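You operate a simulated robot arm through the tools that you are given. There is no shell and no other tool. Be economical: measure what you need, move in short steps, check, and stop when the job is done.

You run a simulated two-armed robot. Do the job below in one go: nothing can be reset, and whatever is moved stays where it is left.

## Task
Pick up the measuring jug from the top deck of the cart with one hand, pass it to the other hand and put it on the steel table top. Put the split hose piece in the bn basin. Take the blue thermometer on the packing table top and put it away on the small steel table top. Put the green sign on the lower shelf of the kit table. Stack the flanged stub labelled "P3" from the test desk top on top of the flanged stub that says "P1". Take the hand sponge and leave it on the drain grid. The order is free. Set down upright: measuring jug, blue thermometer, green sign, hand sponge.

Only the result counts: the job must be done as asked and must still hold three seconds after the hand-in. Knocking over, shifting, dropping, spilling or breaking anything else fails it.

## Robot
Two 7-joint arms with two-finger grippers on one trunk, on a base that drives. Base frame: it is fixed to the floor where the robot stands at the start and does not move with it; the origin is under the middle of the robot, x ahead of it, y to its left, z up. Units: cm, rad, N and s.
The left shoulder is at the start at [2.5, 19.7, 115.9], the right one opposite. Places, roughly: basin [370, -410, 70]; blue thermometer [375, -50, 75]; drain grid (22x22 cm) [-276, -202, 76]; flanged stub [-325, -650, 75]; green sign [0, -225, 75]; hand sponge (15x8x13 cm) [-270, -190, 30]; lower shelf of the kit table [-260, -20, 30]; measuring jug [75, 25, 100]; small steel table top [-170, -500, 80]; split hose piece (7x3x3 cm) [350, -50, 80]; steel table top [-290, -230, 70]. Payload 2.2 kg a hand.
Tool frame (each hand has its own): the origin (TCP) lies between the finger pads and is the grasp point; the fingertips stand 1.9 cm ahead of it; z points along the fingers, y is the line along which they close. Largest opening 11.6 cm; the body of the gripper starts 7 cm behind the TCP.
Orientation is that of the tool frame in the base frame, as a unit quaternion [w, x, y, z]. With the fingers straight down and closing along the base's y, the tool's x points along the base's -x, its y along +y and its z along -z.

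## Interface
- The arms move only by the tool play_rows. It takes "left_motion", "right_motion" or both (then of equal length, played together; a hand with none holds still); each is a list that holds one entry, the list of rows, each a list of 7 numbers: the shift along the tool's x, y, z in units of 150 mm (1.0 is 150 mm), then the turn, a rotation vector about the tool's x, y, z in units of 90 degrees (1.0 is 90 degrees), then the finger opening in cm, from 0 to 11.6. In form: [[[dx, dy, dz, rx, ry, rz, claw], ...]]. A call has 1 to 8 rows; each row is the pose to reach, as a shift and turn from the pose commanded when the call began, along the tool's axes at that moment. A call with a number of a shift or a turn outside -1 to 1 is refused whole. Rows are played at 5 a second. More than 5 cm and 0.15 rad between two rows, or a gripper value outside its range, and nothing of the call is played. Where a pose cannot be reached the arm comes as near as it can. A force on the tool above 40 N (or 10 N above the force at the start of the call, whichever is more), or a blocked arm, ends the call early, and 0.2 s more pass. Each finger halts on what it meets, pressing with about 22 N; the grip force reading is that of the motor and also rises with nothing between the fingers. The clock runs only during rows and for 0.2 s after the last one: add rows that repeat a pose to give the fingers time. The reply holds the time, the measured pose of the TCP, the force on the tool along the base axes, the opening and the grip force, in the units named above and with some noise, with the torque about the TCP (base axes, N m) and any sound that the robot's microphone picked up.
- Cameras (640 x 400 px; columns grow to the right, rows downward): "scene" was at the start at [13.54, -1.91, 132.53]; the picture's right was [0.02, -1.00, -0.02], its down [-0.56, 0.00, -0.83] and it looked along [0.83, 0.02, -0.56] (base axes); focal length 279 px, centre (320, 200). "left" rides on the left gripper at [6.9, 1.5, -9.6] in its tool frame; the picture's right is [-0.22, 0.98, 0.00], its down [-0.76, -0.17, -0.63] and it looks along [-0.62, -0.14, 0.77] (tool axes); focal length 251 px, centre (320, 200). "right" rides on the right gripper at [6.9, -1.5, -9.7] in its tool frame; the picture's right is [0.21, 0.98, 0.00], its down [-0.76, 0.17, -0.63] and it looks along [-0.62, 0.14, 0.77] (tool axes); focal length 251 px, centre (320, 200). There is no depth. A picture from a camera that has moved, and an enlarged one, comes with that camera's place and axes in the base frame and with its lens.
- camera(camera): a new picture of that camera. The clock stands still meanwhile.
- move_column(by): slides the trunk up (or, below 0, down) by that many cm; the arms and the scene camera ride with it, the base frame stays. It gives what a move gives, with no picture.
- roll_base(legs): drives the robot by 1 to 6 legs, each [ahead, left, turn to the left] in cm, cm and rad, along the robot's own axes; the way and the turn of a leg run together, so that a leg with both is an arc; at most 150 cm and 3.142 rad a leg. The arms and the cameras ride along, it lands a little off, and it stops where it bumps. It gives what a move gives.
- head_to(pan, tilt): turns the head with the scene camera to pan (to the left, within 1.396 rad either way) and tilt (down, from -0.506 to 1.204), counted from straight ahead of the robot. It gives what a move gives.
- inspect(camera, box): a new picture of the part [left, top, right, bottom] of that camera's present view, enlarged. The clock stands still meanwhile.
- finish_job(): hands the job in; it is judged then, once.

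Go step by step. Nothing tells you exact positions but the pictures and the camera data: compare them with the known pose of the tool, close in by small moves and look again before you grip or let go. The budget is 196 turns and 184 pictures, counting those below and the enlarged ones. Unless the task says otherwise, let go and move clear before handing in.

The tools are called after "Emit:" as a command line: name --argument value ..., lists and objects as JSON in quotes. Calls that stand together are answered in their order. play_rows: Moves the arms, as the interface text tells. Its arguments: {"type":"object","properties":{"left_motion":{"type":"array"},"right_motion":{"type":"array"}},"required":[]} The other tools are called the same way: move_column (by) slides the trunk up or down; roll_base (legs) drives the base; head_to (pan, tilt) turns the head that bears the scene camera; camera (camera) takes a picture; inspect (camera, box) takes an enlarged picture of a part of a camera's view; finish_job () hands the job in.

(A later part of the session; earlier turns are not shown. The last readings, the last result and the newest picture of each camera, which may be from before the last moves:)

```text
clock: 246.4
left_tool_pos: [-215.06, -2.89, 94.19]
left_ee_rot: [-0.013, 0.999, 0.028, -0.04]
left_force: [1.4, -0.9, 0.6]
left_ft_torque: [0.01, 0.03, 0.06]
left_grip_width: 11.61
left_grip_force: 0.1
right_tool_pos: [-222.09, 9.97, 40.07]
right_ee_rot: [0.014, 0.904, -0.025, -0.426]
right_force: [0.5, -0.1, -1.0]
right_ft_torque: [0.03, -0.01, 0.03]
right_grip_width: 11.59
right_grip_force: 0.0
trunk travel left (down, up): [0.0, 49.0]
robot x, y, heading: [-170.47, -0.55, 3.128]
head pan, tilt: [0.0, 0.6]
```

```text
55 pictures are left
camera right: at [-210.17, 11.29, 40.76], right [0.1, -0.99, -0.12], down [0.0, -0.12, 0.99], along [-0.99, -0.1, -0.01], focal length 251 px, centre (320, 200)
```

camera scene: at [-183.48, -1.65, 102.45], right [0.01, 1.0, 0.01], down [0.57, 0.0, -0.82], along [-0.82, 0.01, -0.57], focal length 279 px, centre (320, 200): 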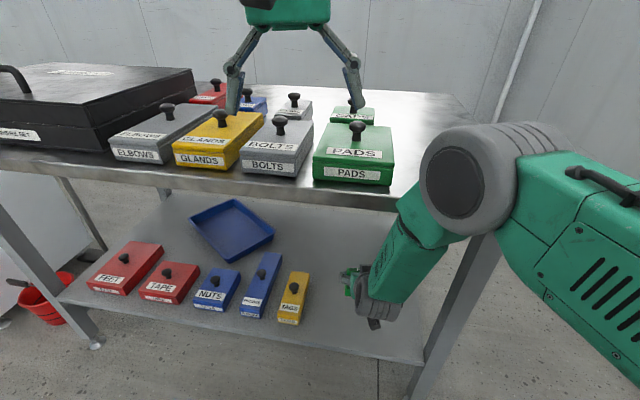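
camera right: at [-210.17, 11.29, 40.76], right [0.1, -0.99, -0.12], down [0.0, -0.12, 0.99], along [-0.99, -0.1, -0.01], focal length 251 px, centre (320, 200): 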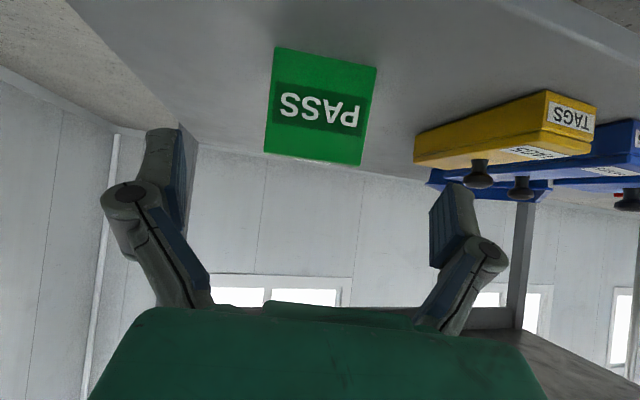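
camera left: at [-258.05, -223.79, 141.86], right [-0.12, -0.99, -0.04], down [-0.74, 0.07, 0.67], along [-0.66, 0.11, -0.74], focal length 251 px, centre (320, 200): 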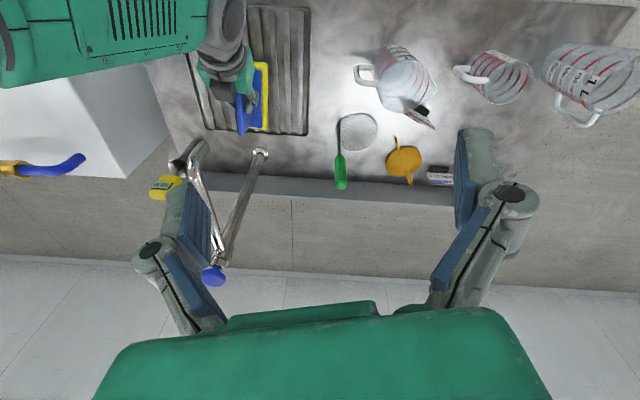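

The sign stands upright on the kit table's lower shelf. Next I go to the packing table at x ≈ 375: back away, raise the hands, turn and look along the aisle.

Emit:
roll_base --legs '[[-40, 0, 0], [0, 75, 0], [0, 0, 1.57], [0, 0, 1.57]]'

Emit:
move_column --by 35

Emit:
play_rows --right_motion '[[[-0.2, 0, -0.16, 0, 0, 0, 8], [-0.4, 0, -0.32, 0, 0, 0, 8], [-0.6, 0, -0.48, 0, 0, 0, 8], [-0.78, 0, -0.62, 0, 0, 0, 8]]]'

Emit:
head_to --pan 0 --tilt 0.2

Emit:
camera --camera "scene"

```text
clock: 260.2
left_tool_pos: [-86.81, -76.79, 94.1]
left_ee_rot: [0.039, 0.001, 0.999, -0.013]
left_force: [0.1, -1.2, -0.5]
left_ft_torque: [-0.03, 0.0, -0.01]
left_grip_width: 11.59
left_grip_force: 0.1
right_tool_pos: [-80.37, -90.2, 40.02]
right_ee_rot: [0.425, 0.053, 0.904, 0.0]
right_force: [-0.9, 0.2, 0.2]
right_ft_torque: [0.03, 0.04, 0.03]
right_grip_width: 11.59
right_grip_force: 0.1
trunk travel left (down, up): [0.0, 49.0]
robot x, y, heading: [-131.48, -76.27, -0.071]
head pan, tilt: [0.0, 0.6]
```

```text
clock: 263.6
left_tool_pos: [-86.88, -76.84, 129.17]
left_ee_rot: [0.04, 0.0, 0.999, -0.014]
left_force: [-0.4, -0.6, 1.3]
left_ft_torque: [0.02, 0.02, 0.01]
left_grip_width: 11.61
left_grip_force: 0.1
right_tool_pos: [-80.46, -90.21, 75.09]
right_ee_rot: [0.427, 0.052, 0.903, 0.001]
right_force: [1.0, 0.1, 0.2]
right_ft_torque: [0.0, 0.02, -0.03]
right_grip_width: 11.6
right_grip_force: 0.1
trunk travel left (down, up): [-35.0, 14.0]
robot x, y, heading: [-131.35, -76.37, -0.067]
head pan, tilt: [0.0, 0.6]
```

```text
clock: 264.6
left_tool_pos: [-87.13, -76.82, 129.19]
left_ee_rot: [0.041, 0.0, 0.999, -0.013]
left_force: [0.5, 0.7, -0.3]
left_ft_torque: [-0.01, 0.0, 0.02]
left_grip_width: 11.57
left_grip_force: 0.0
right_tool_pos: [-80.26, -91.1, 90.17]
right_ee_rot: [0.426, 0.052, 0.903, 0.002]
right_force: [-0.7, -0.5, -0.6]
right_ft_torque: [0.01, -0.06, 0.0]
right_grip_width: 8.0
right_grip_force: 0.2
trunk travel left (down, up): [-35.0, 14.0]
robot x, y, heading: [-130.98, -76.63, -0.069]
head pan, tilt: [0.0, 0.6]
```

```text
clock: 265.5
left_tool_pos: [-86.99, -76.85, 129.22]
left_ee_rot: [0.04, 0.0, 0.999, -0.014]
left_force: [0.9, 0.6, 0.7]
left_ft_torque: [0.0, 0.03, 0.01]
left_grip_width: 11.56
left_grip_force: 0.0
right_tool_pos: [-80.14, -90.93, 90.04]
right_ee_rot: [0.427, 0.052, 0.903, 0.001]
right_force: [-0.5, 0.3, -0.7]
right_ft_torque: [-0.01, -0.02, 0.02]
right_grip_width: 7.98
right_grip_force: 0.0
trunk travel left (down, up): [-35.0, 14.0]
robot x, y, heading: [-131.39, -76.55, -0.068]
head pan, tilt: [0.0, 0.201]
```

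```text
54 pictures are left
camera scene: at [-117.31, -77.32, 141.12], right [-0.07, -1.0, 0.0], down [-0.2, 0.01, -0.98], along [0.98, -0.07, -0.2], focal length 279 px, centre (320, 200)
```

scene: 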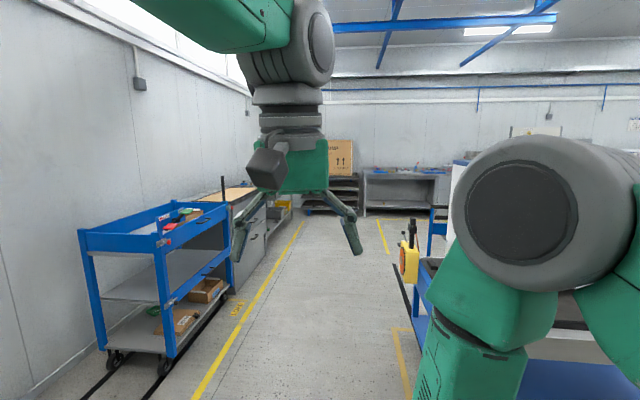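

The aisle is clear. I drive along it toward the packing table.

Emit:
roll_base --legs '[[130, 18, 0.068], [140, 0, 0], [60, 0, 0]]'

Emit:
play_rows --left_motion '[[[0.1, 0.2, 0, 0, 0, 0, 11.6], [0.2, 0.45, 0, 0, 0, 0, 11.6], [0.3, 0.7, 0, 0, 0, 0, 11.6], [0.4, 0.95, 0, 0, 0, 0, 11.6]]]'

Emit:
camera --camera "scene"

```text
clock: 281.6
left_tool_pos: [241.48, -58.53, 129.33]
left_ee_rot: [0.041, -0.045, 0.998, -0.011]
left_force: [0.4, 0.7, -0.5]
left_ft_torque: [-0.03, 0.0, 0.01]
left_grip_width: 11.59
left_grip_force: 0.0
right_tool_pos: [249.6, -72.09, 90.19]
right_ee_rot: [0.426, 0.011, 0.904, 0.021]
right_force: [-0.5, 0.9, 0.1]
right_ft_torque: [-0.03, 0.02, 0.01]
right_grip_width: 8.04
right_grip_force: 0.1
trunk travel left (down, up): [-35.0, 14.0]
robot x, y, heading: [197.44, -62.04, 0.023]
head pan, tilt: [0.0, 0.201]
```

```text
clock: 282.6
left_tool_pos: [233.92, -44.59, 128.48]
left_ee_rot: [0.042, -0.045, 0.998, -0.013]
left_force: [0.5, -0.1, -0.6]
left_ft_torque: [-0.04, 0.03, -0.03]
left_grip_width: 11.58
left_grip_force: 0.0
right_tool_pos: [249.36, -71.71, 90.21]
right_ee_rot: [0.428, 0.01, 0.903, 0.02]
right_force: [0.7, -0.2, 0.3]
right_ft_torque: [0.02, -0.02, -0.01]
right_grip_width: 7.98
right_grip_force: 0.2
trunk travel left (down, up): [-35.0, 14.0]
robot x, y, heading: [197.62, -62.03, 0.018]
head pan, tilt: [0.0, 0.201]
```

```text
53 pictures are left
camera scene: at [211.22, -61.1, 141.15], right [0.02, -1.0, 0.0], down [-0.2, -0.01, -0.98], along [0.98, 0.02, -0.2], focal length 279 px, centre (320, 200)
```

scene: 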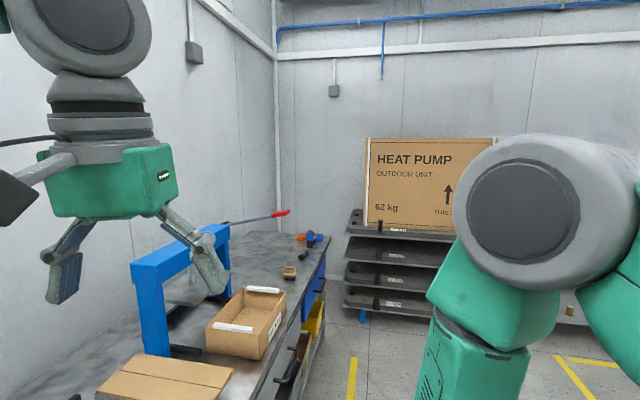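

The packing bench runs along the wall on the left. I zoom in on the small objects at its far end.

Emit:
inspect --camera "scene" --box '[260, 215, 350, 285]'

Emit:
inspect --camera "scene" --box '[140, 210, 340, 380]'

```text
5.71 times, centred on (305, 250) of scene
camera zoom: at [211.22, -61.1, 141.15], right [0.02, -1.0, 0.0], down [-0.2, -0.01, -0.98], along [0.98, 0.02, -0.2], focal length 1594 px, centre (406, -86)
```

zoom: 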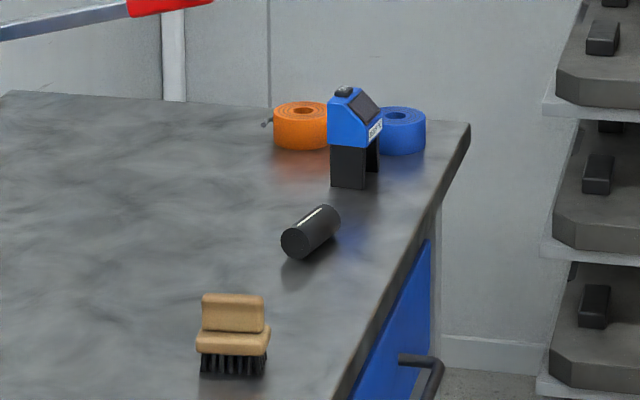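

```text
2.35 times, centred on (240, 295) of scene
camera zoom: at [211.22, -61.1, 141.15], right [0.02, -1.0, 0.0], down [-0.2, -0.01, -0.98], along [0.98, 0.02, -0.2], focal length 656 px, centre (508, -24)
```

zoom: 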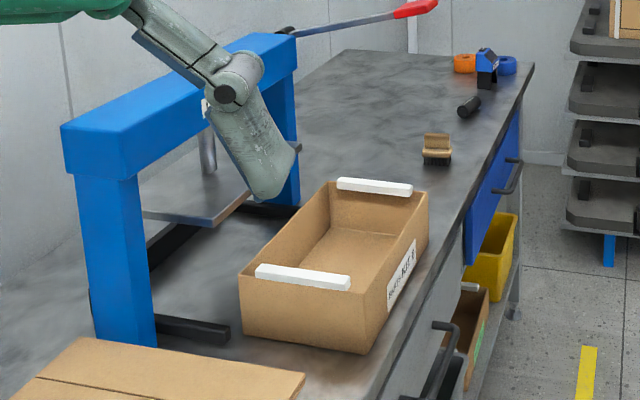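

The thermometer (blue with black legs, 11 cm tall) is near [377, -52] and the black hose piece near [361, -49]. I drive to stand diagonally in front of them.

Emit:
roll_base --legs '[[0, -36, 0], [120, 0, 0], [0, 0, 1.15], [7, -24, 0]]'

Emit:
head_to --pan 0 --tilt 0.6

Emit:
camera --camera "scene"

```text
clock: 294.8
left_tool_pos: [342.79, -60.12, 128.75]
left_ee_rot: [0.039, -0.573, 0.818, 0.018]
left_force: [-0.2, 0.1, -0.3]
left_ft_torque: [0.03, 0.04, 0.03]
left_grip_width: 11.6
left_grip_force: 0.1
right_tool_pos: [373.4, -57.48, 90.06]
right_ee_rot: [0.347, -0.474, 0.769, 0.251]
right_force: [0.6, -0.4, -0.2]
right_ft_torque: [0.02, 0.04, 0.01]
right_grip_width: 7.98
right_grip_force: 0.1
trunk travel left (down, up): [-35.0, 14.0]
robot x, y, heading: [341.46, -99.77, 1.161]
head pan, tilt: [0.0, 0.201]
```

```text
clock: 295.6
left_tool_pos: [342.99, -60.58, 128.76]
left_ee_rot: [0.039, -0.573, 0.819, 0.02]
left_force: [-0.5, -1.6, -0.2]
left_ft_torque: [0.06, 0.03, 0.02]
left_grip_width: 11.62
left_grip_force: 0.0
right_tool_pos: [373.54, -57.7, 89.99]
right_ee_rot: [0.348, -0.473, 0.77, 0.25]
right_force: [1.1, 0.4, -1.0]
right_ft_torque: [0.0, 0.02, 0.09]
right_grip_width: 8.01
right_grip_force: 0.0
trunk travel left (down, up): [-35.0, 14.0]
robot x, y, heading: [341.65, -100.05, 1.155]
head pan, tilt: [0.0, 0.6]
```

```text
50 pictures are left
camera scene: at [347.74, -88.11, 137.47], right [0.92, -0.4, 0.0], down [-0.23, -0.52, -0.82], along [0.33, 0.76, -0.57], focal length 279 px, centre (320, 200)
```

scene: 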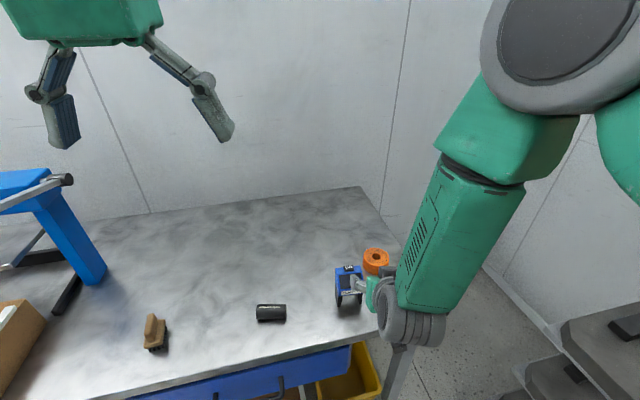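

The right hand is already close to the thermometer. I check with its camera.

Emit:
camera --camera "right"

Emit:
inspect --camera "scene" --box '[230, 240, 430, 360]'

```text
49 pictures are left
camera right: at [370.04, -69.04, 90.74], right [-0.95, 0.3, -0.11], down [-0.1, 0.04, 0.99], along [0.3, 0.95, -0.01], focal length 251 px, centre (320, 200)
```

right: 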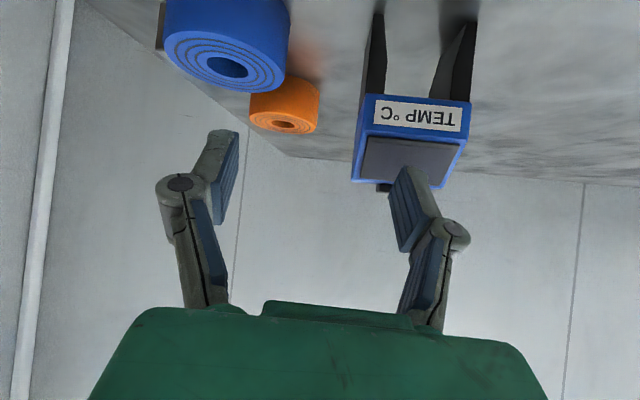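

```text
3.20 times, centred on (330, 300) of scene
camera zoom: at [347.74, -88.11, 137.47], right [0.92, -0.4, 0.0], down [-0.23, -0.52, -0.82], along [0.33, 0.76, -0.57], focal length 892 px, centre (288, -120)
```

zoom: 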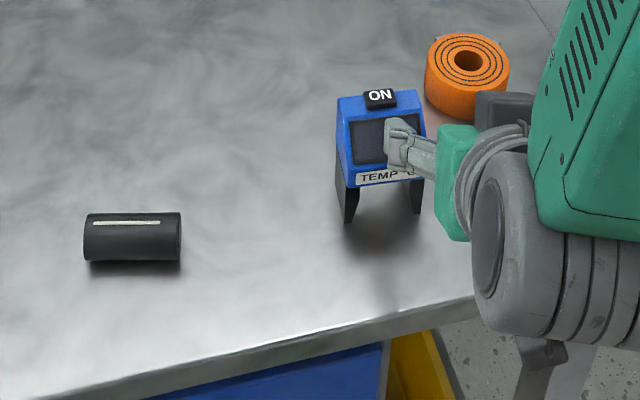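

The thermometer's centre is about [370, -51], z 77–89. I back off a bit, shift left 6 cm, then advance around its blue body.

Emit:
play_rows --right_motion '[[[0, 0, -0.2, 0, 0, 0, 9], [0, 0.2, -0.2, 0, 0, 0, 9], [0.03, 0.385, -0.2, 0, 0, 0, 9], [0.057, 0.385, 0.0, 0, 0, 0, 9], [0.057, 0.385, 0.22, 0, 0, 0, 9], [0.057, 0.385, 0.42, 0, 0, 0, 9], [0.057, 0.385, 0.42, 0, 0, 0, 9]]]'

Emit:
camera --camera "right"

```text
clock: 297.2
left_tool_pos: [341.29, -59.71, 128.65]
left_ee_rot: [0.043, -0.574, 0.818, 0.014]
left_force: [-0.6, -0.1, -0.3]
left_ft_torque: [-0.01, 0.0, -0.04]
left_grip_width: 11.6
left_grip_force: 0.0
right_tool_pos: [368.74, -50.49, 85.92]
right_ee_rot: [0.351, -0.477, 0.767, 0.248]
right_force: [0.3, 0.5, 1.0]
right_ft_torque: [0.01, -0.02, 0.0]
right_grip_width: 8.99
right_grip_force: 0.1
trunk travel left (down, up): [-35.0, 14.0]
robot x, y, heading: [341.36, -100.18, 1.152]
head pan, tilt: [0.0, 0.6]
```

```text
47 pictures are left
camera right: at [365.18, -61.99, 86.43], right [-0.95, 0.29, -0.12], down [-0.12, 0.04, 0.99], along [0.3, 0.96, -0.01], focal length 251 px, centre (320, 200)
```

right: 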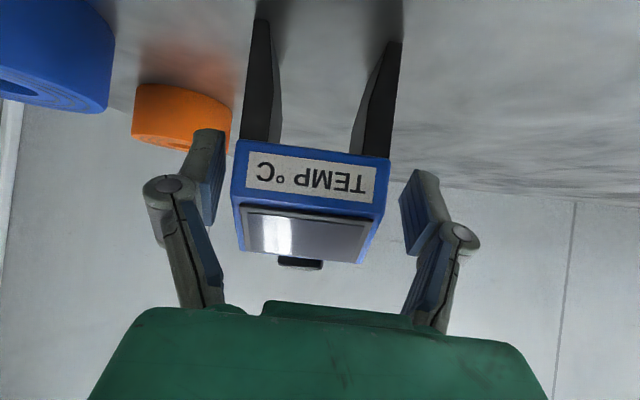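

Well centred. I close and lift.

Emit:
play_rows --right_motion '[[[0, 0, 0, 0, 0, 0, 7], [0, 0, 0, 0, 0, 0, 4], [0, 0, 0, 0, 0, 0, 3], [0, 0, 0, 0, 0, 0, 3], [-0.05, 0, -0.04, 0, 0, 0, 3], [-0.18, 0, -0.15, 0, 0, 0, 3], [-0.36, 0, -0.3, 0, 0, 0, 3], [-0.54, 0, -0.45, 0, 0, 0, 3]]]'

Emit:
camera --camera "right"

```text
clock: 299.0
left_tool_pos: [341.38, -59.96, 128.8]
left_ee_rot: [0.043, -0.573, 0.818, 0.015]
left_force: [0.1, -0.9, -0.5]
left_ft_torque: [0.0, 0.01, 0.01]
left_grip_width: 11.59
left_grip_force: 0.1
right_tool_pos: [370.11, -51.58, 95.48]
right_ee_rot: [0.342, -0.467, 0.779, 0.241]
right_force: [-0.6, 0.3, -1.9]
right_ft_torque: [0.01, -0.01, -0.01]
right_grip_width: 5.75
right_grip_force: 22.0
trunk travel left (down, up): [-35.0, 14.0]
robot x, y, heading: [341.19, -99.75, 1.156]
head pan, tilt: [0.0, 0.6]
```

```text
46 pictures are left
camera right: at [366.37, -62.84, 96.34], right [-0.94, 0.31, -0.11], down [-0.09, 0.06, 0.99], along [0.32, 0.95, -0.03], focal length 251 px, centre (320, 200)
```

right: 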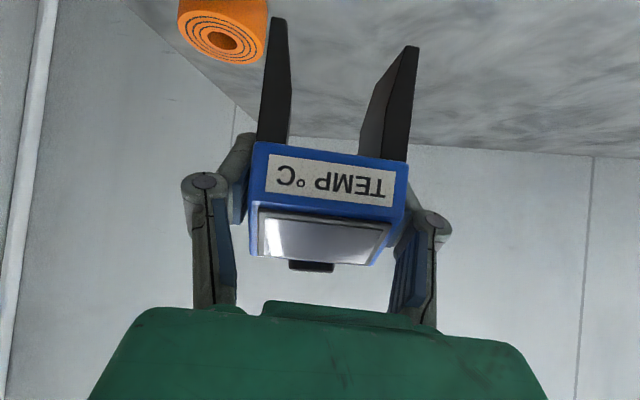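

The thermometer is held. Now the left hand goes for the hose piece at [352.8, -47.2], while the right hand moves aside.

Emit:
play_rows --left_motion '[[[-0.19, -0.08, 0.19, 0, 0, 0, 11.6], [-0.39, -0.16, 0.39, 0, 0, 0, 11.6], [-0.58, -0.24, 0.58, 0, 0, 0, 11.6], [-0.78, -0.33, 0.77, 0, 0, 0, 11.6], [-0.97, -0.407, 0.965, 0, 0, 0, 11.6]]]' --right_motion '[[[-0.1, -0.1, -0.1, 0, 0, 0, 3], [-0.2, -0.2, -0.2, 0, 0, 0, 3], [-0.2, -0.3, -0.3, 0, 0, 0, 3], [-0.2, -0.4, -0.4, 0, 0, 0, 3], [-0.2, -0.5, -0.5, 0, 0, 0, 3]]]'

Emit:
play_rows --left_motion '[[[0.02, 0, 0.25, 0, 0, 0, 11.6], [0.04, 0.01, 0.5, 0, 0, 0, 11.6], [0.065, 0.015, 0.75, 0, 0, 0, 11.6], [0.087, 0.025, 0.995, 0, 0, 0, 11.6]]]'

Emit:
camera --camera "left"

```text
clock: 300.2
left_tool_pos: [353.57, -47.24, 115.82]
left_ee_rot: [0.041, -0.573, 0.818, 0.017]
left_force: [-0.6, 0.4, -0.3]
left_ft_torque: [0.01, 0.03, 0.0]
left_grip_width: 11.59
left_grip_force: 0.1
right_tool_pos: [375.28, -58.13, 103.04]
right_ee_rot: [0.348, -0.474, 0.769, 0.249]
right_force: [0.2, 0.0, -1.7]
right_ft_torque: [0.04, 0.03, 0.02]
right_grip_width: 5.76
right_grip_force: 22.4
trunk travel left (down, up): [-35.0, 14.0]
robot x, y, heading: [341.55, -99.75, 1.157]
head pan, tilt: [0.0, 0.6]
```

```text
clock: 301.2
left_tool_pos: [353.49, -47.29, 100.43]
left_ee_rot: [0.041, -0.573, 0.818, 0.017]
left_force: [-0.1, 0.8, 0.5]
left_ft_torque: [-0.04, 0.0, -0.03]
left_grip_width: 11.61
left_grip_force: 0.0
right_tool_pos: [375.15, -57.98, 103.03]
right_ee_rot: [0.349, -0.474, 0.769, 0.249]
right_force: [-0.5, 0.3, -1.8]
right_ft_torque: [-0.01, 0.0, 0.0]
right_grip_width: 5.74
right_grip_force: 22.2
trunk travel left (down, up): [-35.0, 14.0]
robot x, y, heading: [341.68, -100.32, 1.16]
head pan, tilt: [0.0, 0.6]
```

```text
45 pictures are left
camera left: at [349.29, -53.98, 109.43], right [-0.84, 0.54, 0.0], down [0.38, 0.61, 0.7], along [0.37, 0.59, -0.72], focal length 251 px, centre (320, 200)
```

left: 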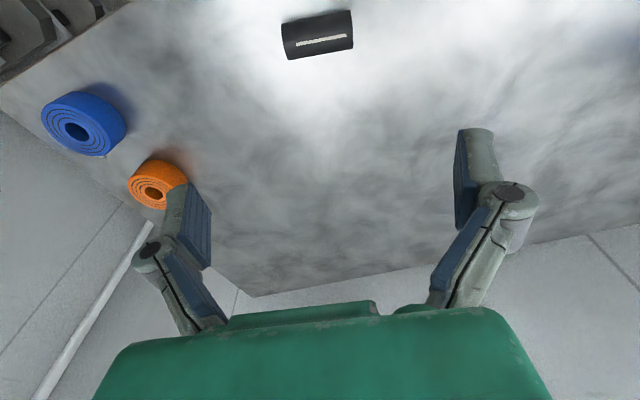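

The hose lies about 2 cm nearer than the hand. I descend onto it.

Emit:
play_rows --left_motion '[[[0.05, 0.01, 0.23, 0, 0, 0, 10.5], [0.1, 0.02, 0.46, 0, 0, 0, 10.5], [0.16, 0.03, 0.69, 0, 0, 0, 10.5], [0.213, 0.039, 0.915, 0, 0, 0, 10.5], [0.213, 0.039, 0.915, 0, 0, 0, 10.5]]]'

Emit:
camera --camera "left"

```text
clock: 302.4
left_tool_pos: [352.28, -49.07, 86.73]
left_ee_rot: [0.042, -0.573, 0.818, 0.016]
left_force: [0.0, -0.1, -0.7]
left_ft_torque: [0.01, -0.01, 0.0]
left_grip_width: 10.5
left_grip_force: 0.0
right_tool_pos: [374.9, -58.03, 103.09]
right_ee_rot: [0.35, -0.475, 0.769, 0.248]
right_force: [-0.4, 0.3, -2.2]
right_ft_torque: [0.05, 0.0, 0.01]
right_grip_width: 5.78
right_grip_force: 22.1
trunk travel left (down, up): [-35.0, 14.0]
robot x, y, heading: [341.62, -99.6, 1.156]
head pan, tilt: [0.0, 0.6]
```

```text
44 pictures are left
camera left: at [348.13, -55.78, 95.56], right [-0.84, 0.54, 0.0], down [0.38, 0.6, 0.7], along [0.38, 0.59, -0.71], focal length 251 px, centre (320, 200)
```

left: 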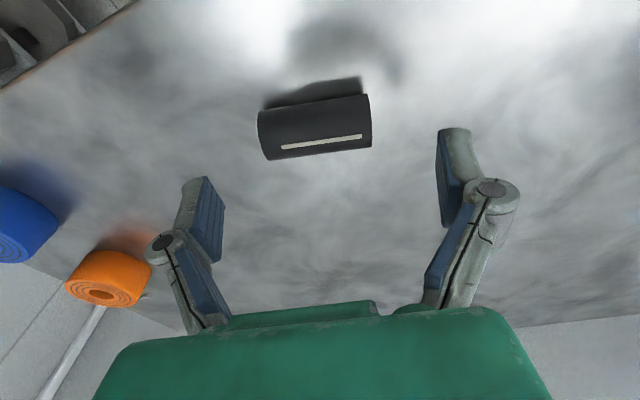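

Aligned. I go down, close and lift.

Emit:
play_rows --left_motion '[[[0, -0.02, 0.2, 0, 0, 0, 10.5], [0, -0.027, 0.4, 0, 0, 0, 10.5], [0, -0.027, 0.49, 0, 0, 0, 10.5], [0, -0.027, 0.49, 0, 0, 0, 7], [0, -0.027, 0.49, 0, 0, 0, 5], [0, -0.027, 0.49, 0, 0, 0, 5], [0, -0.027, 0.3, 0, 0, 0, 5], [0, -0.027, 0.0, 0, 0, 0, 5]]]'

Emit:
camera --camera "left"

```text
clock: 303.1
left_tool_pos: [352.86, -49.04, 81.14]
left_ee_rot: [0.042, -0.576, 0.816, 0.018]
left_force: [-4.5, -7.6, 16.2]
left_ft_torque: [0.05, 0.93, 0.64]
left_grip_width: 11.36
left_grip_force: 4.3
right_tool_pos: [374.83, -58.53, 103.26]
right_ee_rot: [0.352, -0.474, 0.768, 0.251]
right_force: [0.7, -0.8, -2.3]
right_ft_torque: [0.01, -0.03, 0.01]
right_grip_width: 5.78
right_grip_force: 22.7
trunk travel left (down, up): [-35.0, 14.0]
robot x, y, heading: [341.31, -99.84, 1.16]
head pan, tilt: [0.0, 0.6]
stopped in row 3 (left hand): the force on the tool passed its limit at 55 N (the readings are from after the stop); the commanded pose is now the measured one
```

```text
43 pictures are left
camera left: at [348.73, -55.79, 90.01], right [-0.85, 0.53, 0.0], down [0.38, 0.6, 0.7], along [0.37, 0.6, -0.71], focal length 251 px, centre (320, 200)
```

left: 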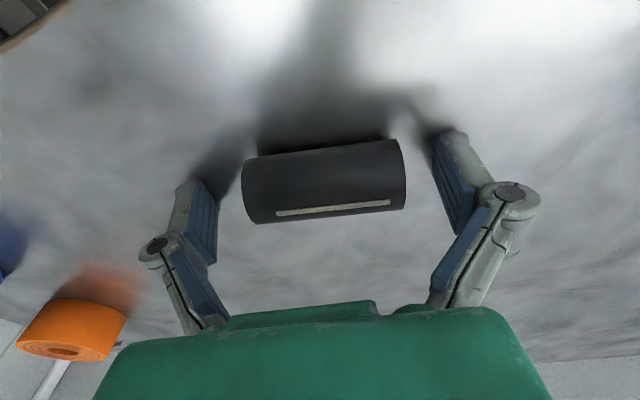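

The fingertips touched the table (z ≈ 79) with the hose between them. I ease up, close and lift.

Emit:
play_rows --left_motion '[[[0, 0, -0.02, 0, 0, 0, 10], [0, 0, -0.02, 0, 0, 0, 7], [0, 0, -0.02, 0, 0, 0, 4], [0, 0, -0.02, 0, 0, 0, 4], [0, 0, -0.1, 0, 0, 0, 4], [0, 0, -0.35, 0, 0, 0, 4], [0, 0, -0.65, 0, 0, 0, 4], [0, 0, -0.95, 0, 0, 0, 4]]]'

Emit:
camera --camera "left"

```text
clock: 303.6
left_tool_pos: [351.74, -48.58, 81.79]
left_ee_rot: [0.043, -0.578, 0.815, 0.022]
left_force: [-14.5, -5.6, 31.8]
left_ft_torque: [0.1, 1.72, 0.41]
left_grip_width: 8.64
left_grip_force: 11.6
right_tool_pos: [374.37, -58.42, 103.47]
right_ee_rot: [0.353, -0.474, 0.767, 0.249]
right_force: [0.1, -0.7, -2.9]
right_ft_torque: [0.0, -0.06, 0.01]
right_grip_width: 5.77
right_grip_force: 22.0
trunk travel left (down, up): [-35.0, 14.0]
robot x, y, heading: [341.6, -99.65, 1.155]
head pan, tilt: [0.0, 0.6]
stopped in row 2 (left hand): the force on the tool passed its limit at 46 N (the readings are from after the stop); the commanded pose is now the measured one
```

```text
42 pictures are left
camera left: at [347.82, -55.45, 90.6], right [-0.85, 0.53, 0.01], down [0.38, 0.6, 0.7], along [0.36, 0.6, -0.71], focal length 251 px, centre (320, 200)
```

left: 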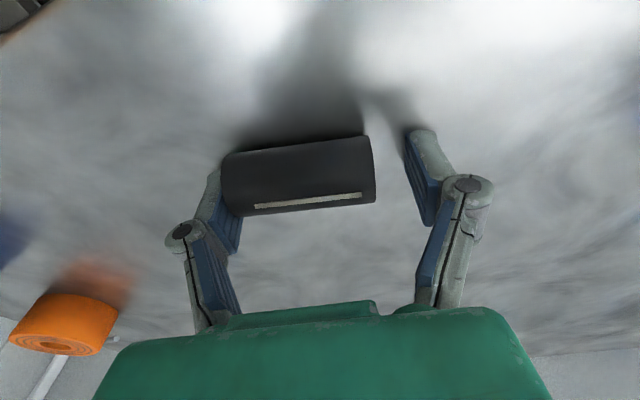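

The fingertips still scrape the table. I raise about 0.8 cm and close.

Emit:
play_rows --left_motion '[[[0, 0, -0.055, 0, 0, 0, 8.6], [0, 0, -0.055, 0, 0, 0, 6], [0, 0, -0.055, 0, 0, 0, 4], [0, 0, -0.055, 0, 0, 0, 4], [0, 0, -0.12, 0, 0, 0, 4], [0, 0, -0.35, 0, 0, 0, 4], [0, 0, -0.65, 0, 0, 0, 4], [0, 0, -0.95, 0, 0, 0, 4]]]'

Emit:
camera --camera "left"

```text
clock: 305.4
left_tool_pos: [351.92, -50.11, 95.56]
left_ee_rot: [0.041, -0.576, 0.816, 0.02]
left_force: [-0.9, 0.8, 0.6]
left_ft_torque: [0.06, 0.02, 0.01]
left_grip_width: 6.26
left_grip_force: 21.5
right_tool_pos: [374.67, -58.47, 103.47]
right_ee_rot: [0.351, -0.475, 0.768, 0.25]
right_force: [0.7, 0.4, -2.1]
right_ft_torque: [0.02, -0.02, 0.03]
right_grip_width: 5.76
right_grip_force: 22.4
trunk travel left (down, up): [-35.0, 14.0]
robot x, y, heading: [341.44, -100.0, 1.159]
head pan, tilt: [0.0, 0.6]
```

```text
41 pictures are left
camera left: at [347.87, -56.81, 104.45], right [-0.85, 0.53, 0.01], down [0.38, 0.6, 0.7], along [0.37, 0.6, -0.71], focal length 251 px, centre (320, 200)
```

left: 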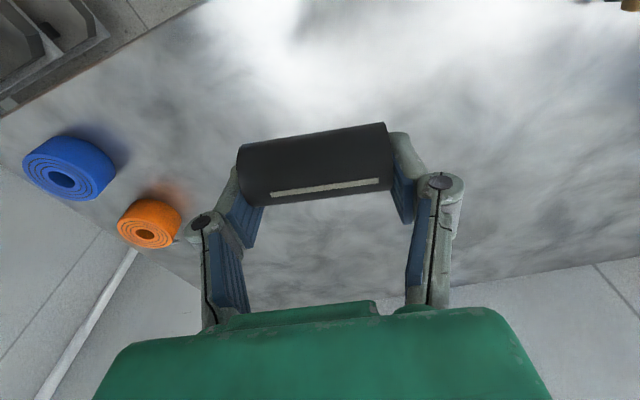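

The hose is held. Now to the basin near [370, -410, 70]: I raise the trunk, back off and turn toward −y.

Emit:
move_column --by 8

Emit:
roll_base --legs '[[-50, 0, 0], [0, 0, -1.4], [0, 0, -1.33]]'

Emit:
head_to --pan 0 --tilt 0.35

Emit:
camera --camera "scene"

```text
clock: 306.6
left_tool_pos: [351.95, -49.89, 103.43]
left_ee_rot: [0.042, -0.577, 0.815, 0.02]
left_force: [0.2, 0.8, -0.8]
left_ft_torque: [0.03, 0.0, 0.0]
left_grip_width: 6.29
left_grip_force: 21.7
right_tool_pos: [374.82, -58.15, 111.2]
right_ee_rot: [0.35, -0.475, 0.767, 0.25]
right_force: [-0.2, -0.4, -2.6]
right_ft_torque: [0.02, -0.02, 0.01]
right_grip_width: 5.77
right_grip_force: 22.1
trunk travel left (down, up): [-43.0, 6.0]
robot x, y, heading: [341.55, -99.76, 1.16]
head pan, tilt: [0.0, 0.6]
```

```text
clock: 316.2
left_tool_pos: [332.19, -195.3, 103.56]
left_ee_rot: [0.029, 0.676, 0.735, -0.036]
left_force: [0.3, -1.0, 0.0]
left_ft_torque: [-0.04, -0.01, 0.01]
left_grip_width: 6.22
left_grip_force: 22.1
right_tool_pos: [308.0, -197.0, 111.27]
right_ee_rot: [0.318, 0.651, 0.626, -0.29]
right_force: [-0.6, -0.8, -1.3]
right_ft_torque: [0.0, -0.03, 0.0]
right_grip_width: 5.74
right_grip_force: 22.3
trunk travel left (down, up): [-43.0, 6.0]
robot x, y, heading: [321.13, -145.78, -1.561]
head pan, tilt: [0.0, 0.6]
```

```text
clock: 317.0
left_tool_pos: [332.3, -195.1, 103.7]
left_ee_rot: [0.029, 0.676, 0.736, -0.038]
left_force: [-0.4, -0.4, -0.3]
left_ft_torque: [0.03, 0.02, -0.01]
left_grip_width: 6.22
left_grip_force: 22.0
right_tool_pos: [307.98, -196.7, 111.35]
right_ee_rot: [0.318, 0.65, 0.625, -0.292]
right_force: [-0.7, -1.2, -1.7]
right_ft_torque: [-0.02, -0.01, -0.02]
right_grip_width: 5.75
right_grip_force: 21.8
trunk travel left (down, up): [-43.0, 6.0]
robot x, y, heading: [321.49, -145.64, -1.557]
head pan, tilt: [0.0, 0.351]
```

```text
40 pictures are left
camera scene: at [321.67, -159.29, 147.72], right [-1.0, -0.01, 0.0], down [0.0, 0.35, -0.94], along [0.01, -0.94, -0.35], focal length 279 px, centre (320, 200)
```

scene: 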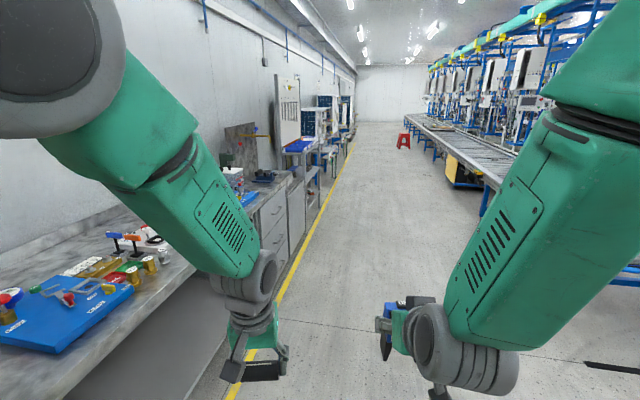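

A long aisle with the bench on my left. The basin should be about 250 cm ahead; I drive 185 cm and look left.

Emit:
roll_base --legs '[[140, -8, 0], [60, 0, 0]]'

Emit:
head_to --pan 0.5 --tilt 0.5

Emit:
camera --camera "scene"

```text
clock: 327.0
left_tool_pos: [326.04, -395.04, 103.94]
left_ee_rot: [0.031, 0.675, 0.736, -0.04]
left_force: [0.4, -0.4, 0.5]
left_ft_torque: [0.01, 0.0, -0.02]
left_grip_width: 6.2
left_grip_force: 22.6
right_tool_pos: [301.95, -396.66, 111.52]
right_ee_rot: [0.319, 0.649, 0.626, -0.292]
right_force: [-2.0, 0.3, -2.1]
right_ft_torque: [-0.02, 0.04, -0.01]
right_grip_width: 5.78
right_grip_force: 21.7
trunk travel left (down, up): [-43.0, 6.0]
robot x, y, heading: [314.92, -345.89, -1.562]
head pan, tilt: [0.0, 0.351]
```

```text
clock: 327.9
left_tool_pos: [325.99, -394.91, 104.01]
left_ee_rot: [0.031, 0.675, 0.736, -0.041]
left_force: [-0.5, -0.5, -1.2]
left_ft_torque: [0.01, 0.0, -0.01]
left_grip_width: 6.25
left_grip_force: 21.5
right_tool_pos: [301.9, -396.48, 111.6]
right_ee_rot: [0.321, 0.648, 0.626, -0.291]
right_force: [0.1, 0.0, -2.6]
right_ft_torque: [-0.01, -0.03, 0.03]
right_grip_width: 5.76
right_grip_force: 21.7
trunk travel left (down, up): [-43.0, 6.0]
robot x, y, heading: [314.67, -345.3, -1.557]
head pan, tilt: [0.499, 0.499]
```

```text
39 pictures are left
camera scene: at [319.75, -357.91, 146.37], right [-0.87, -0.49, 0.0], down [-0.23, 0.42, -0.88], along [0.43, -0.76, -0.48], focal length 279 px, centre (320, 200)
```

scene: 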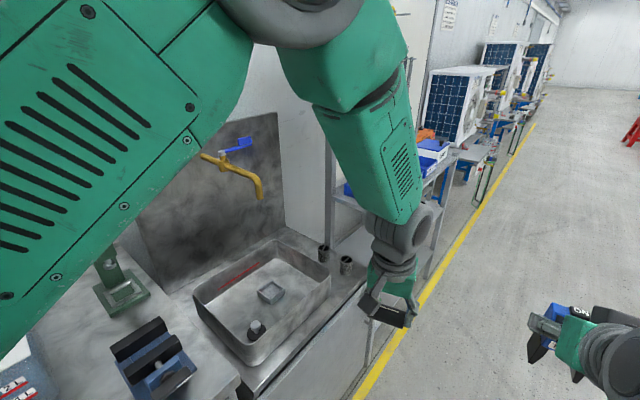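

The basin spans about x 351–380, y −385 to −422. I retract the right hand, turn to face it away from the rack, and strafe into place.

Emit:
play_rows --right_motion '[[[0, 0, -0.2, 0, 0, 0, 3], [0, 0, -0.4, 0, 0, 0, 3], [0, 0, -0.6, 0, 0, 0, 3], [0, 0, -0.8, 0, 0, 0, 3]]]'

Emit:
roll_base --legs '[[0, -13, 0], [0, 0, 1.56], [0, -51, 0], [6, 0, 0]]'

Emit:
head_to --pan 0 --tilt 0.7

Emit:
camera --camera "scene"

```text
clock: 328.9
left_tool_pos: [326.06, -394.73, 104.3]
left_ee_rot: [0.032, 0.674, 0.737, -0.043]
left_force: [0.3, 0.0, -0.7]
left_ft_torque: [0.01, -0.02, -0.02]
left_grip_width: 6.2
left_grip_force: 21.5
right_tool_pos: [302.07, -386.98, 119.23]
right_ee_rot: [0.319, 0.65, 0.625, -0.293]
right_force: [0.5, 1.0, -2.2]
right_ft_torque: [-0.05, 0.0, -0.01]
right_grip_width: 5.75
right_grip_force: 22.6
right hand out of reach, approached as far as the arm can: row 4
trunk travel left (down, up): [-43.0, 6.0]
robot x, y, heading: [315.1, -345.46, -1.56]
head pan, tilt: [0.499, 0.499]
```

```text
clock: 337.1
left_tool_pos: [356.88, -390.06, 104.97]
left_ee_rot: [0.054, -0.045, 0.998, -0.001]
left_force: [-0.8, -2.4, -0.4]
left_ft_torque: [0.17, -0.01, -0.04]
left_grip_width: 6.24
left_grip_force: 22.0
right_tool_pos: [348.39, -414.78, 118.81]
right_ee_rot: [0.432, 0.032, 0.901, 0.032]
right_force: [-4.8, -3.9, -5.7]
right_ft_torque: [0.16, -0.4, 0.19]
right_grip_width: 5.74
right_grip_force: 22.0
trunk travel left (down, up): [-43.0, 6.0]
robot x, y, heading: [308.62, -397.22, -0.002]
head pan, tilt: [0.499, 0.499]
```

```text
clock: 338.0
left_tool_pos: [358.1, -391.02, 104.76]
left_ee_rot: [0.049, -0.051, 0.997, -0.006]
left_force: [1.0, -0.2, -1.7]
left_ft_torque: [0.09, 0.05, 0.03]
left_grip_width: 6.26
left_grip_force: 21.9
right_tool_pos: [350.0, -415.84, 118.68]
right_ee_rot: [0.433, 0.038, 0.9, 0.037]
right_force: [-2.1, -2.3, -4.0]
right_ft_torque: [0.09, -0.12, 0.1]
right_grip_width: 5.74
right_grip_force: 22.5
trunk travel left (down, up): [-43.0, 6.0]
robot x, y, heading: [308.65, -398.21, 0.004]
head pan, tilt: [0.0, 0.7]
```

```text
38 pictures are left
camera scene: at [321.8, -401.1, 144.52], right [0.0, -1.0, -0.02], down [-0.65, 0.01, -0.76], along [0.76, 0.02, -0.65], focal length 279 px, centre (320, 200)
```

scene: 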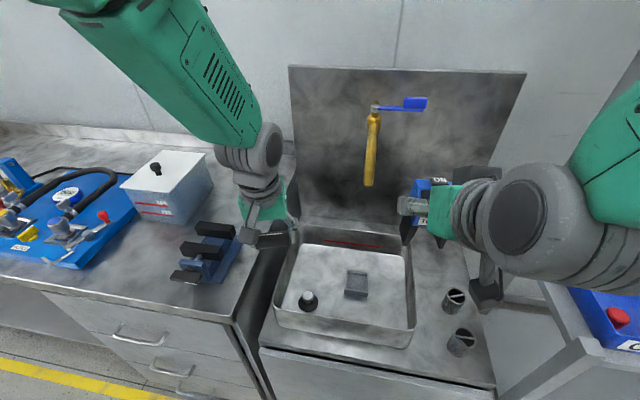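

The target spot in the basin is about [371, -399]. I creep forward 5 cm, lower the trunk, then move the hose over it.

Emit:
roll_base --legs '[[5, 0, 0]]'

Emit:
move_column --by -14

Emit:
play_rows --left_motion '[[[-0.13, -0.14, 0, 0, 0, 0, 4], [-0.26, -0.28, 0, 0, 0, 0, 4], [-0.39, -0.42, 0, 0, 0, 0, 4], [-0.52, -0.53, 0, 0, 0, 0, 4], [-0.52, -0.53, 0, 0, 0, 0, 4]]]'

Emit:
camera --camera "left"

```text
clock: 338.9
left_tool_pos: [361.96, -390.96, 105.14]
left_ee_rot: [0.051, -0.051, 0.997, -0.007]
left_force: [-0.9, -1.1, 0.5]
left_ft_torque: [0.16, -0.02, 0.02]
left_grip_width: 6.2
left_grip_force: 22.2
right_tool_pos: [353.8, -415.47, 119.2]
right_ee_rot: [0.437, 0.036, 0.898, 0.038]
right_force: [-2.4, -3.6, -4.3]
right_ft_torque: [0.12, -0.2, 0.11]
right_grip_width: 5.76
right_grip_force: 21.9
trunk travel left (down, up): [-43.0, 6.0]
robot x, y, heading: [313.19, -398.32, 0.006]
head pan, tilt: [0.0, 0.7]
```

```text
clock: 340.6
left_tool_pos: [362.81, -389.62, 90.97]
left_ee_rot: [0.046, -0.062, 0.997, -0.023]
left_force: [0.5, 0.1, -0.3]
left_ft_torque: [0.06, 0.04, -0.02]
left_grip_width: 6.26
left_grip_force: 22.1
right_tool_pos: [355.38, -413.96, 105.95]
right_ee_rot: [0.444, 0.038, 0.894, 0.04]
right_force: [-0.5, -1.4, -2.8]
right_ft_torque: [0.03, -0.02, 0.05]
right_grip_width: 5.73
right_grip_force: 22.1
trunk travel left (down, up): [-29.0, 20.0]
robot x, y, heading: [313.51, -398.34, -0.0]
head pan, tilt: [0.0, 0.7]
```

```text
clock: 341.8
left_tool_pos: [370.96, -395.43, 91.44]
left_ee_rot: [0.046, -0.059, 0.997, -0.018]
left_force: [-0.5, 0.1, -0.3]
left_ft_torque: [0.02, -0.03, 0.02]
left_grip_width: 6.26
left_grip_force: 22.3
right_tool_pos: [354.13, -413.71, 105.2]
right_ee_rot: [0.434, 0.031, 0.9, 0.028]
right_force: [-0.8, -1.2, -1.4]
right_ft_torque: [0.02, -0.06, 0.04]
right_grip_width: 5.75
right_grip_force: 22.1
trunk travel left (down, up): [-29.0, 20.0]
robot x, y, heading: [313.44, -398.19, 0.001]
head pan, tilt: [0.0, 0.7]
```

```text
37 pictures are left
camera left: at [363.22, -394.54, 100.32], right [0.1, 0.99, -0.02], down [0.71, -0.06, 0.7], along [0.7, -0.09, -0.71], focal length 251 px, centre (320, 200)
```

left: 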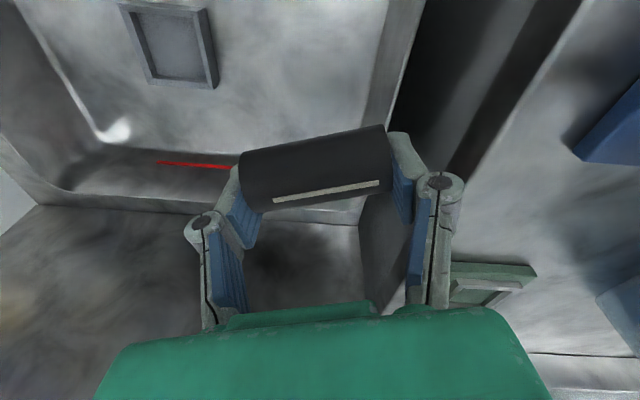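

The basin floor under the hose is free here. I lower into the basin and release just above the floor.

Emit:
play_rows --left_motion '[[[0.01, -0.14, 0.1, 0, 0, 0, 4], [0.02, -0.143, 0.35, 0, 0, 0, 4], [0.03, -0.143, 0.6, 0, 0, 0, 4], [0.035, -0.143, 0.8, 0, 0, 0, 4], [0.035, -0.143, 0.9, 0, 0, 0, 4], [0.035, -0.143, 0.95, 0, 0, 0, 4], [0.035, -0.143, 0.95, 0, 0, 0, 4]]]'

Emit:
camera --camera "left"

```text
clock: 343.4
left_tool_pos: [371.96, -399.96, 77.64]
left_ee_rot: [0.048, -0.051, 0.997, -0.012]
left_force: [-0.5, -1.1, -0.3]
left_ft_torque: [0.1, -0.02, 0.03]
left_grip_width: 6.19
left_grip_force: 21.9
right_tool_pos: [354.41, -414.86, 105.19]
right_ee_rot: [0.436, 0.035, 0.899, 0.035]
right_force: [-1.9, -1.9, -3.7]
right_ft_torque: [0.07, -0.13, 0.07]
right_grip_width: 5.77
right_grip_force: 22.3
trunk travel left (down, up): [-29.0, 20.0]
robot x, y, heading: [313.43, -398.19, -0.002]
head pan, tilt: [0.0, 0.7]
```

```text
36 pictures are left
camera left: at [364.12, -398.95, 86.46], right [0.12, 0.99, -0.01], down [0.7, -0.08, 0.71], along [0.7, -0.09, -0.71], focal length 251 px, centre (320, 200)
```

left: 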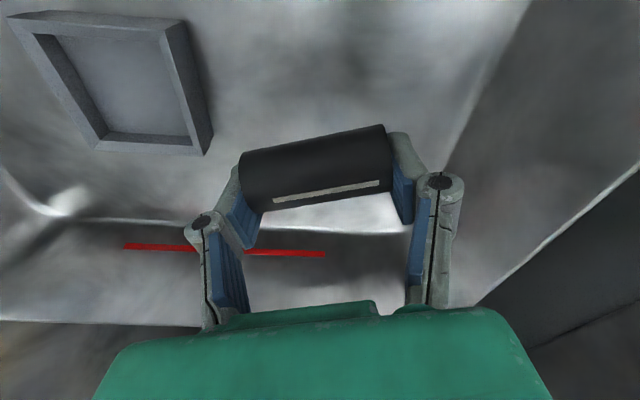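

Clear floor below. I lower the last bit, open and rise.

Emit:
play_rows --left_motion '[[[0.01, 0, 0.06, 0, 0, 0, 4], [0.02, 0, 0.11, 0, 0, 0, 4], [0.02, 0, 0.11, 0, 0, 0, 7.5], [0.02, 0, 0.11, 0, 0, 0, 8.5], [0.02, 0, -0.1, 0, 0, 0, 8.5], [0.03, 0, -0.4, 0, 0, 0, 8.5], [0.06, 0, -0.7, 0, 0, 0, 8.5], [0.09, 0, -0.97, 0, 0, 0, 8.5]]]'

Emit:
camera --camera "left"

```text
clock: 345.2
left_tool_pos: [369.17, -397.48, 91.25]
left_ee_rot: [0.04, -0.061, 0.997, -0.019]
left_force: [-0.8, -0.6, 0.7]
left_ft_torque: [0.04, 0.01, 0.0]
left_grip_width: 8.51
left_grip_force: 0.1
right_tool_pos: [354.2, -413.43, 105.27]
right_ee_rot: [0.435, 0.032, 0.899, 0.028]
right_force: [-0.8, 0.2, -1.6]
right_ft_torque: [0.02, -0.02, 0.01]
right_grip_width: 5.75
right_grip_force: 21.9
trunk travel left (down, up): [-29.0, 20.0]
robot x, y, heading: [313.23, -398.05, 0.0]
head pan, tilt: [0.0, 0.7]
```

```text
35 pictures are left
camera left: at [361.41, -396.46, 100.25], right [0.09, 1.0, -0.03], down [0.72, -0.05, 0.7], along [0.69, -0.09, -0.72], focal length 251 px, centre (320, 200)
```

left: 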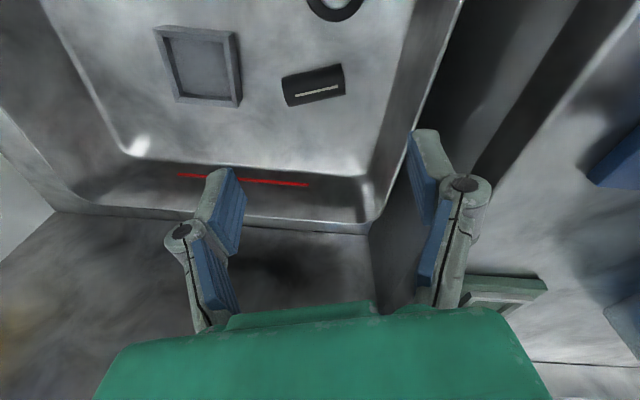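

The hose lies in the basin. Now I carry the thermometer to the small steel table at [-170, -500]; first back along the aisle to the north and west.

Emit:
move_column --by 15

Emit:
roll_base --legs '[[-32, 0, 0], [0, 0, 1.57], [145, 0, 0], [140, 0, 0], [0, 0, 1.57]]'

Emit:
roll_base --legs '[[140, -44, 0], [140, 0, 0], [120, 0, 0], [0, 0, 1.57]]'

Emit:
head_to --pan 0 --tilt 0.3

Emit:
camera --camera "scene"

```text
clock: 347.0
left_tool_pos: [369.59, -397.65, 106.88]
left_ee_rot: [0.044, -0.062, 0.997, -0.023]
left_force: [0.1, -0.2, -0.6]
left_ft_torque: [0.05, -0.03, 0.01]
left_grip_width: 8.51
left_grip_force: 0.1
right_tool_pos: [354.41, -413.6, 120.41]
right_ee_rot: [0.435, 0.033, 0.899, 0.03]
right_force: [0.4, -0.4, -3.1]
right_ft_torque: [-0.02, -0.04, 0.03]
right_grip_width: 5.76
right_grip_force: 22.2
trunk travel left (down, up): [-44.0, 5.0]
robot x, y, heading: [313.09, -398.47, 0.001]
head pan, tilt: [0.0, 0.7]
```

```text
clock: 370.1
left_tool_pos: [220.67, -116.07, 107.31]
left_ee_rot: [-0.026, 0.996, 0.077, -0.046]
left_force: [0.9, -1.0, 0.9]
left_ft_torque: [0.0, 0.01, -0.02]
left_grip_width: 8.51
left_grip_force: 0.0
right_tool_pos: [235.23, -99.94, 120.59]
right_ee_rot: [0.037, 0.898, -0.021, -0.438]
right_force: [0.0, -0.1, -1.9]
right_ft_torque: [0.01, 0.02, -0.01]
right_grip_width: 5.73
right_grip_force: 22.2
trunk travel left (down, up): [-44.0, 5.0]
robot x, y, heading: [277.37, -113.95, -3.114]
head pan, tilt: [0.0, 0.7]
```

```text
clock: 393.4
left_tool_pos: [-124.98, -133.28, 107.74]
left_ee_rot: [0.011, 0.669, 0.741, -0.054]
left_force: [0.8, 1.0, -0.6]
left_ft_torque: [0.01, 0.04, 0.01]
left_grip_width: 8.51
left_grip_force: 0.0
right_tool_pos: [-140.12, -117.86, 121.03]
right_ee_rot: [0.332, 0.668, 0.597, -0.297]
right_force: [0.3, 0.0, -1.9]
right_ft_torque: [0.03, -0.01, -0.01]
right_grip_width: 5.75
right_grip_force: 21.8
trunk travel left (down, up): [-44.0, 5.0]
robot x, y, heading: [-123.95, -76.73, -1.602]
head pan, tilt: [0.0, 0.7]
```

```text
clock: 394.3
left_tool_pos: [-124.87, -133.23, 107.8]
left_ee_rot: [0.011, 0.668, 0.742, -0.057]
left_force: [-0.9, 0.0, 0.6]
left_ft_torque: [0.02, 0.01, 0.02]
left_grip_width: 8.5
left_grip_force: 0.1
right_tool_pos: [-140.0, -117.86, 121.41]
right_ee_rot: [0.336, 0.666, 0.596, -0.298]
right_force: [-0.3, -0.3, -2.1]
right_ft_torque: [0.0, 0.01, -0.02]
right_grip_width: 5.75
right_grip_force: 22.4
trunk travel left (down, up): [-44.0, 5.0]
robot x, y, heading: [-124.02, -76.69, -1.6]
head pan, tilt: [0.0, 0.3]
```

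```text
34 pictures are left
camera scene: at [-124.26, -90.5, 149.19], right [-1.0, 0.03, 0.0], down [0.01, 0.3, -0.95], along [-0.03, -0.95, -0.3], focal length 279 px, centre (320, 200)
```

scene: 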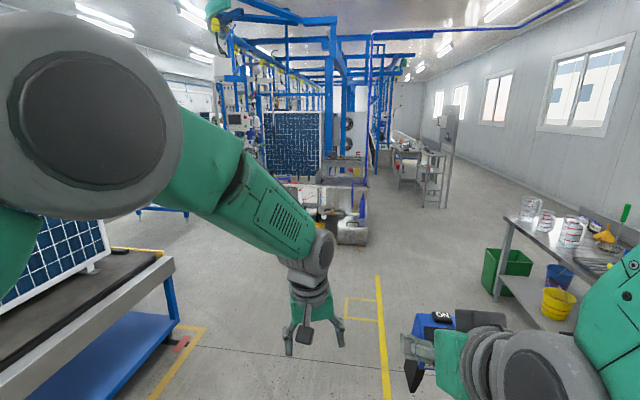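

I can see ahead: the test desk at right of centre and equipment before it. I zoom in on that region.

Emit:
inspect --camera "scene" --box '[280, 110, 470, 260]'

```text
2.67 times, centred on (375, 185) of scene
camera zoom: at [-124.26, -90.5, 149.19], right [-1.0, 0.03, 0.0], down [0.01, 0.3, -0.95], along [-0.03, -0.95, -0.3], focal length 744 px, centre (173, 240)
```

zoom: 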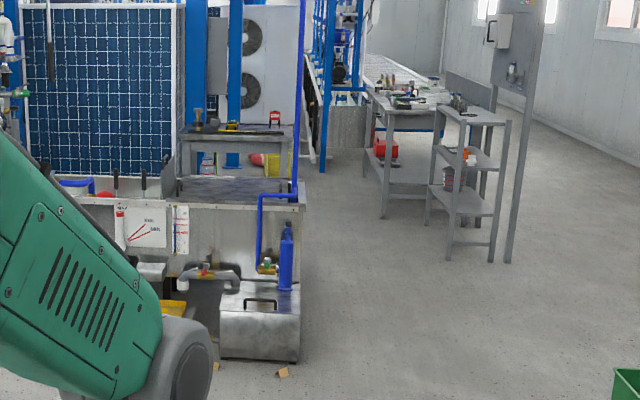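

The small steel table stands behind the trough's end, and I can reach it from the open west side. I drive around.

Emit:
roll_base --legs '[[130, -50, 0], [130, -15, 0], [100, -58, 0], [52, 0, 0], [0, 0, 1.6]]'

Emit:
head_to --pan 0 --tilt 0.5

Emit:
camera --camera "scene"

```text
clock: 408.5
left_tool_pos: [-199.63, -399.37, 108.44]
left_ee_rot: [0.01, 0.662, 0.747, -0.064]
left_force: [0.1, 0.7, 0.1]
left_ft_torque: [0.03, 0.01, 0.03]
left_grip_width: 8.52
left_grip_force: 0.0
right_tool_pos: [-214.69, -384.17, 122.07]
right_ee_rot: [0.34, 0.657, 0.601, -0.303]
right_force: [-0.1, -0.2, -1.3]
right_ft_torque: [0.01, 0.03, -0.02]
right_grip_width: 5.74
right_grip_force: 21.5
trunk travel left (down, up): [-44.0, 5.0]
robot x, y, heading: [-200.43, -343.29, -1.588]
head pan, tilt: [0.0, 0.3]
stopped in leg 3: the robot was blocked; the commanded pose is now the measured one
```

```text
clock: 409.2
left_tool_pos: [-200.87, -399.4, 108.47]
left_ee_rot: [0.015, 0.665, 0.744, -0.062]
left_force: [-0.2, -0.2, -0.8]
left_ft_torque: [0.03, -0.02, 0.0]
left_grip_width: 8.49
left_grip_force: 0.0
right_tool_pos: [-216.0, -384.21, 121.54]
right_ee_rot: [0.34, 0.66, 0.6, -0.298]
right_force: [-0.5, 0.3, -2.1]
right_ft_torque: [-0.06, -0.01, 0.0]
right_grip_width: 5.74
right_grip_force: 21.9
trunk travel left (down, up): [-44.0, 5.0]
robot x, y, heading: [-200.81, -343.85, -1.587]
head pan, tilt: [0.0, 0.499]
```

```text
32 pictures are left
camera scene: at [-201.62, -357.04, 147.36], right [-1.0, 0.02, -0.01], down [0.01, 0.48, -0.88], along [-0.01, -0.88, -0.48], focal length 279 px, centre (320, 200)
```

scene: 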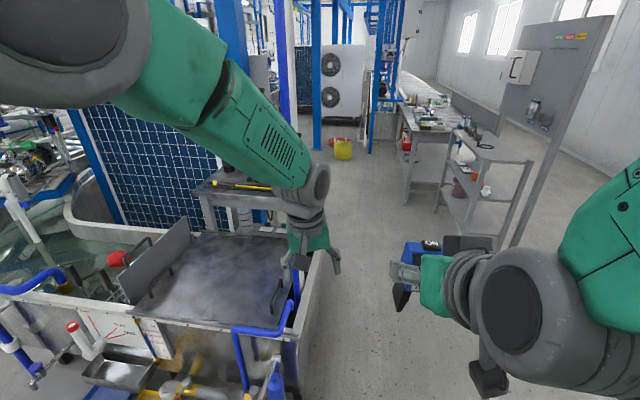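

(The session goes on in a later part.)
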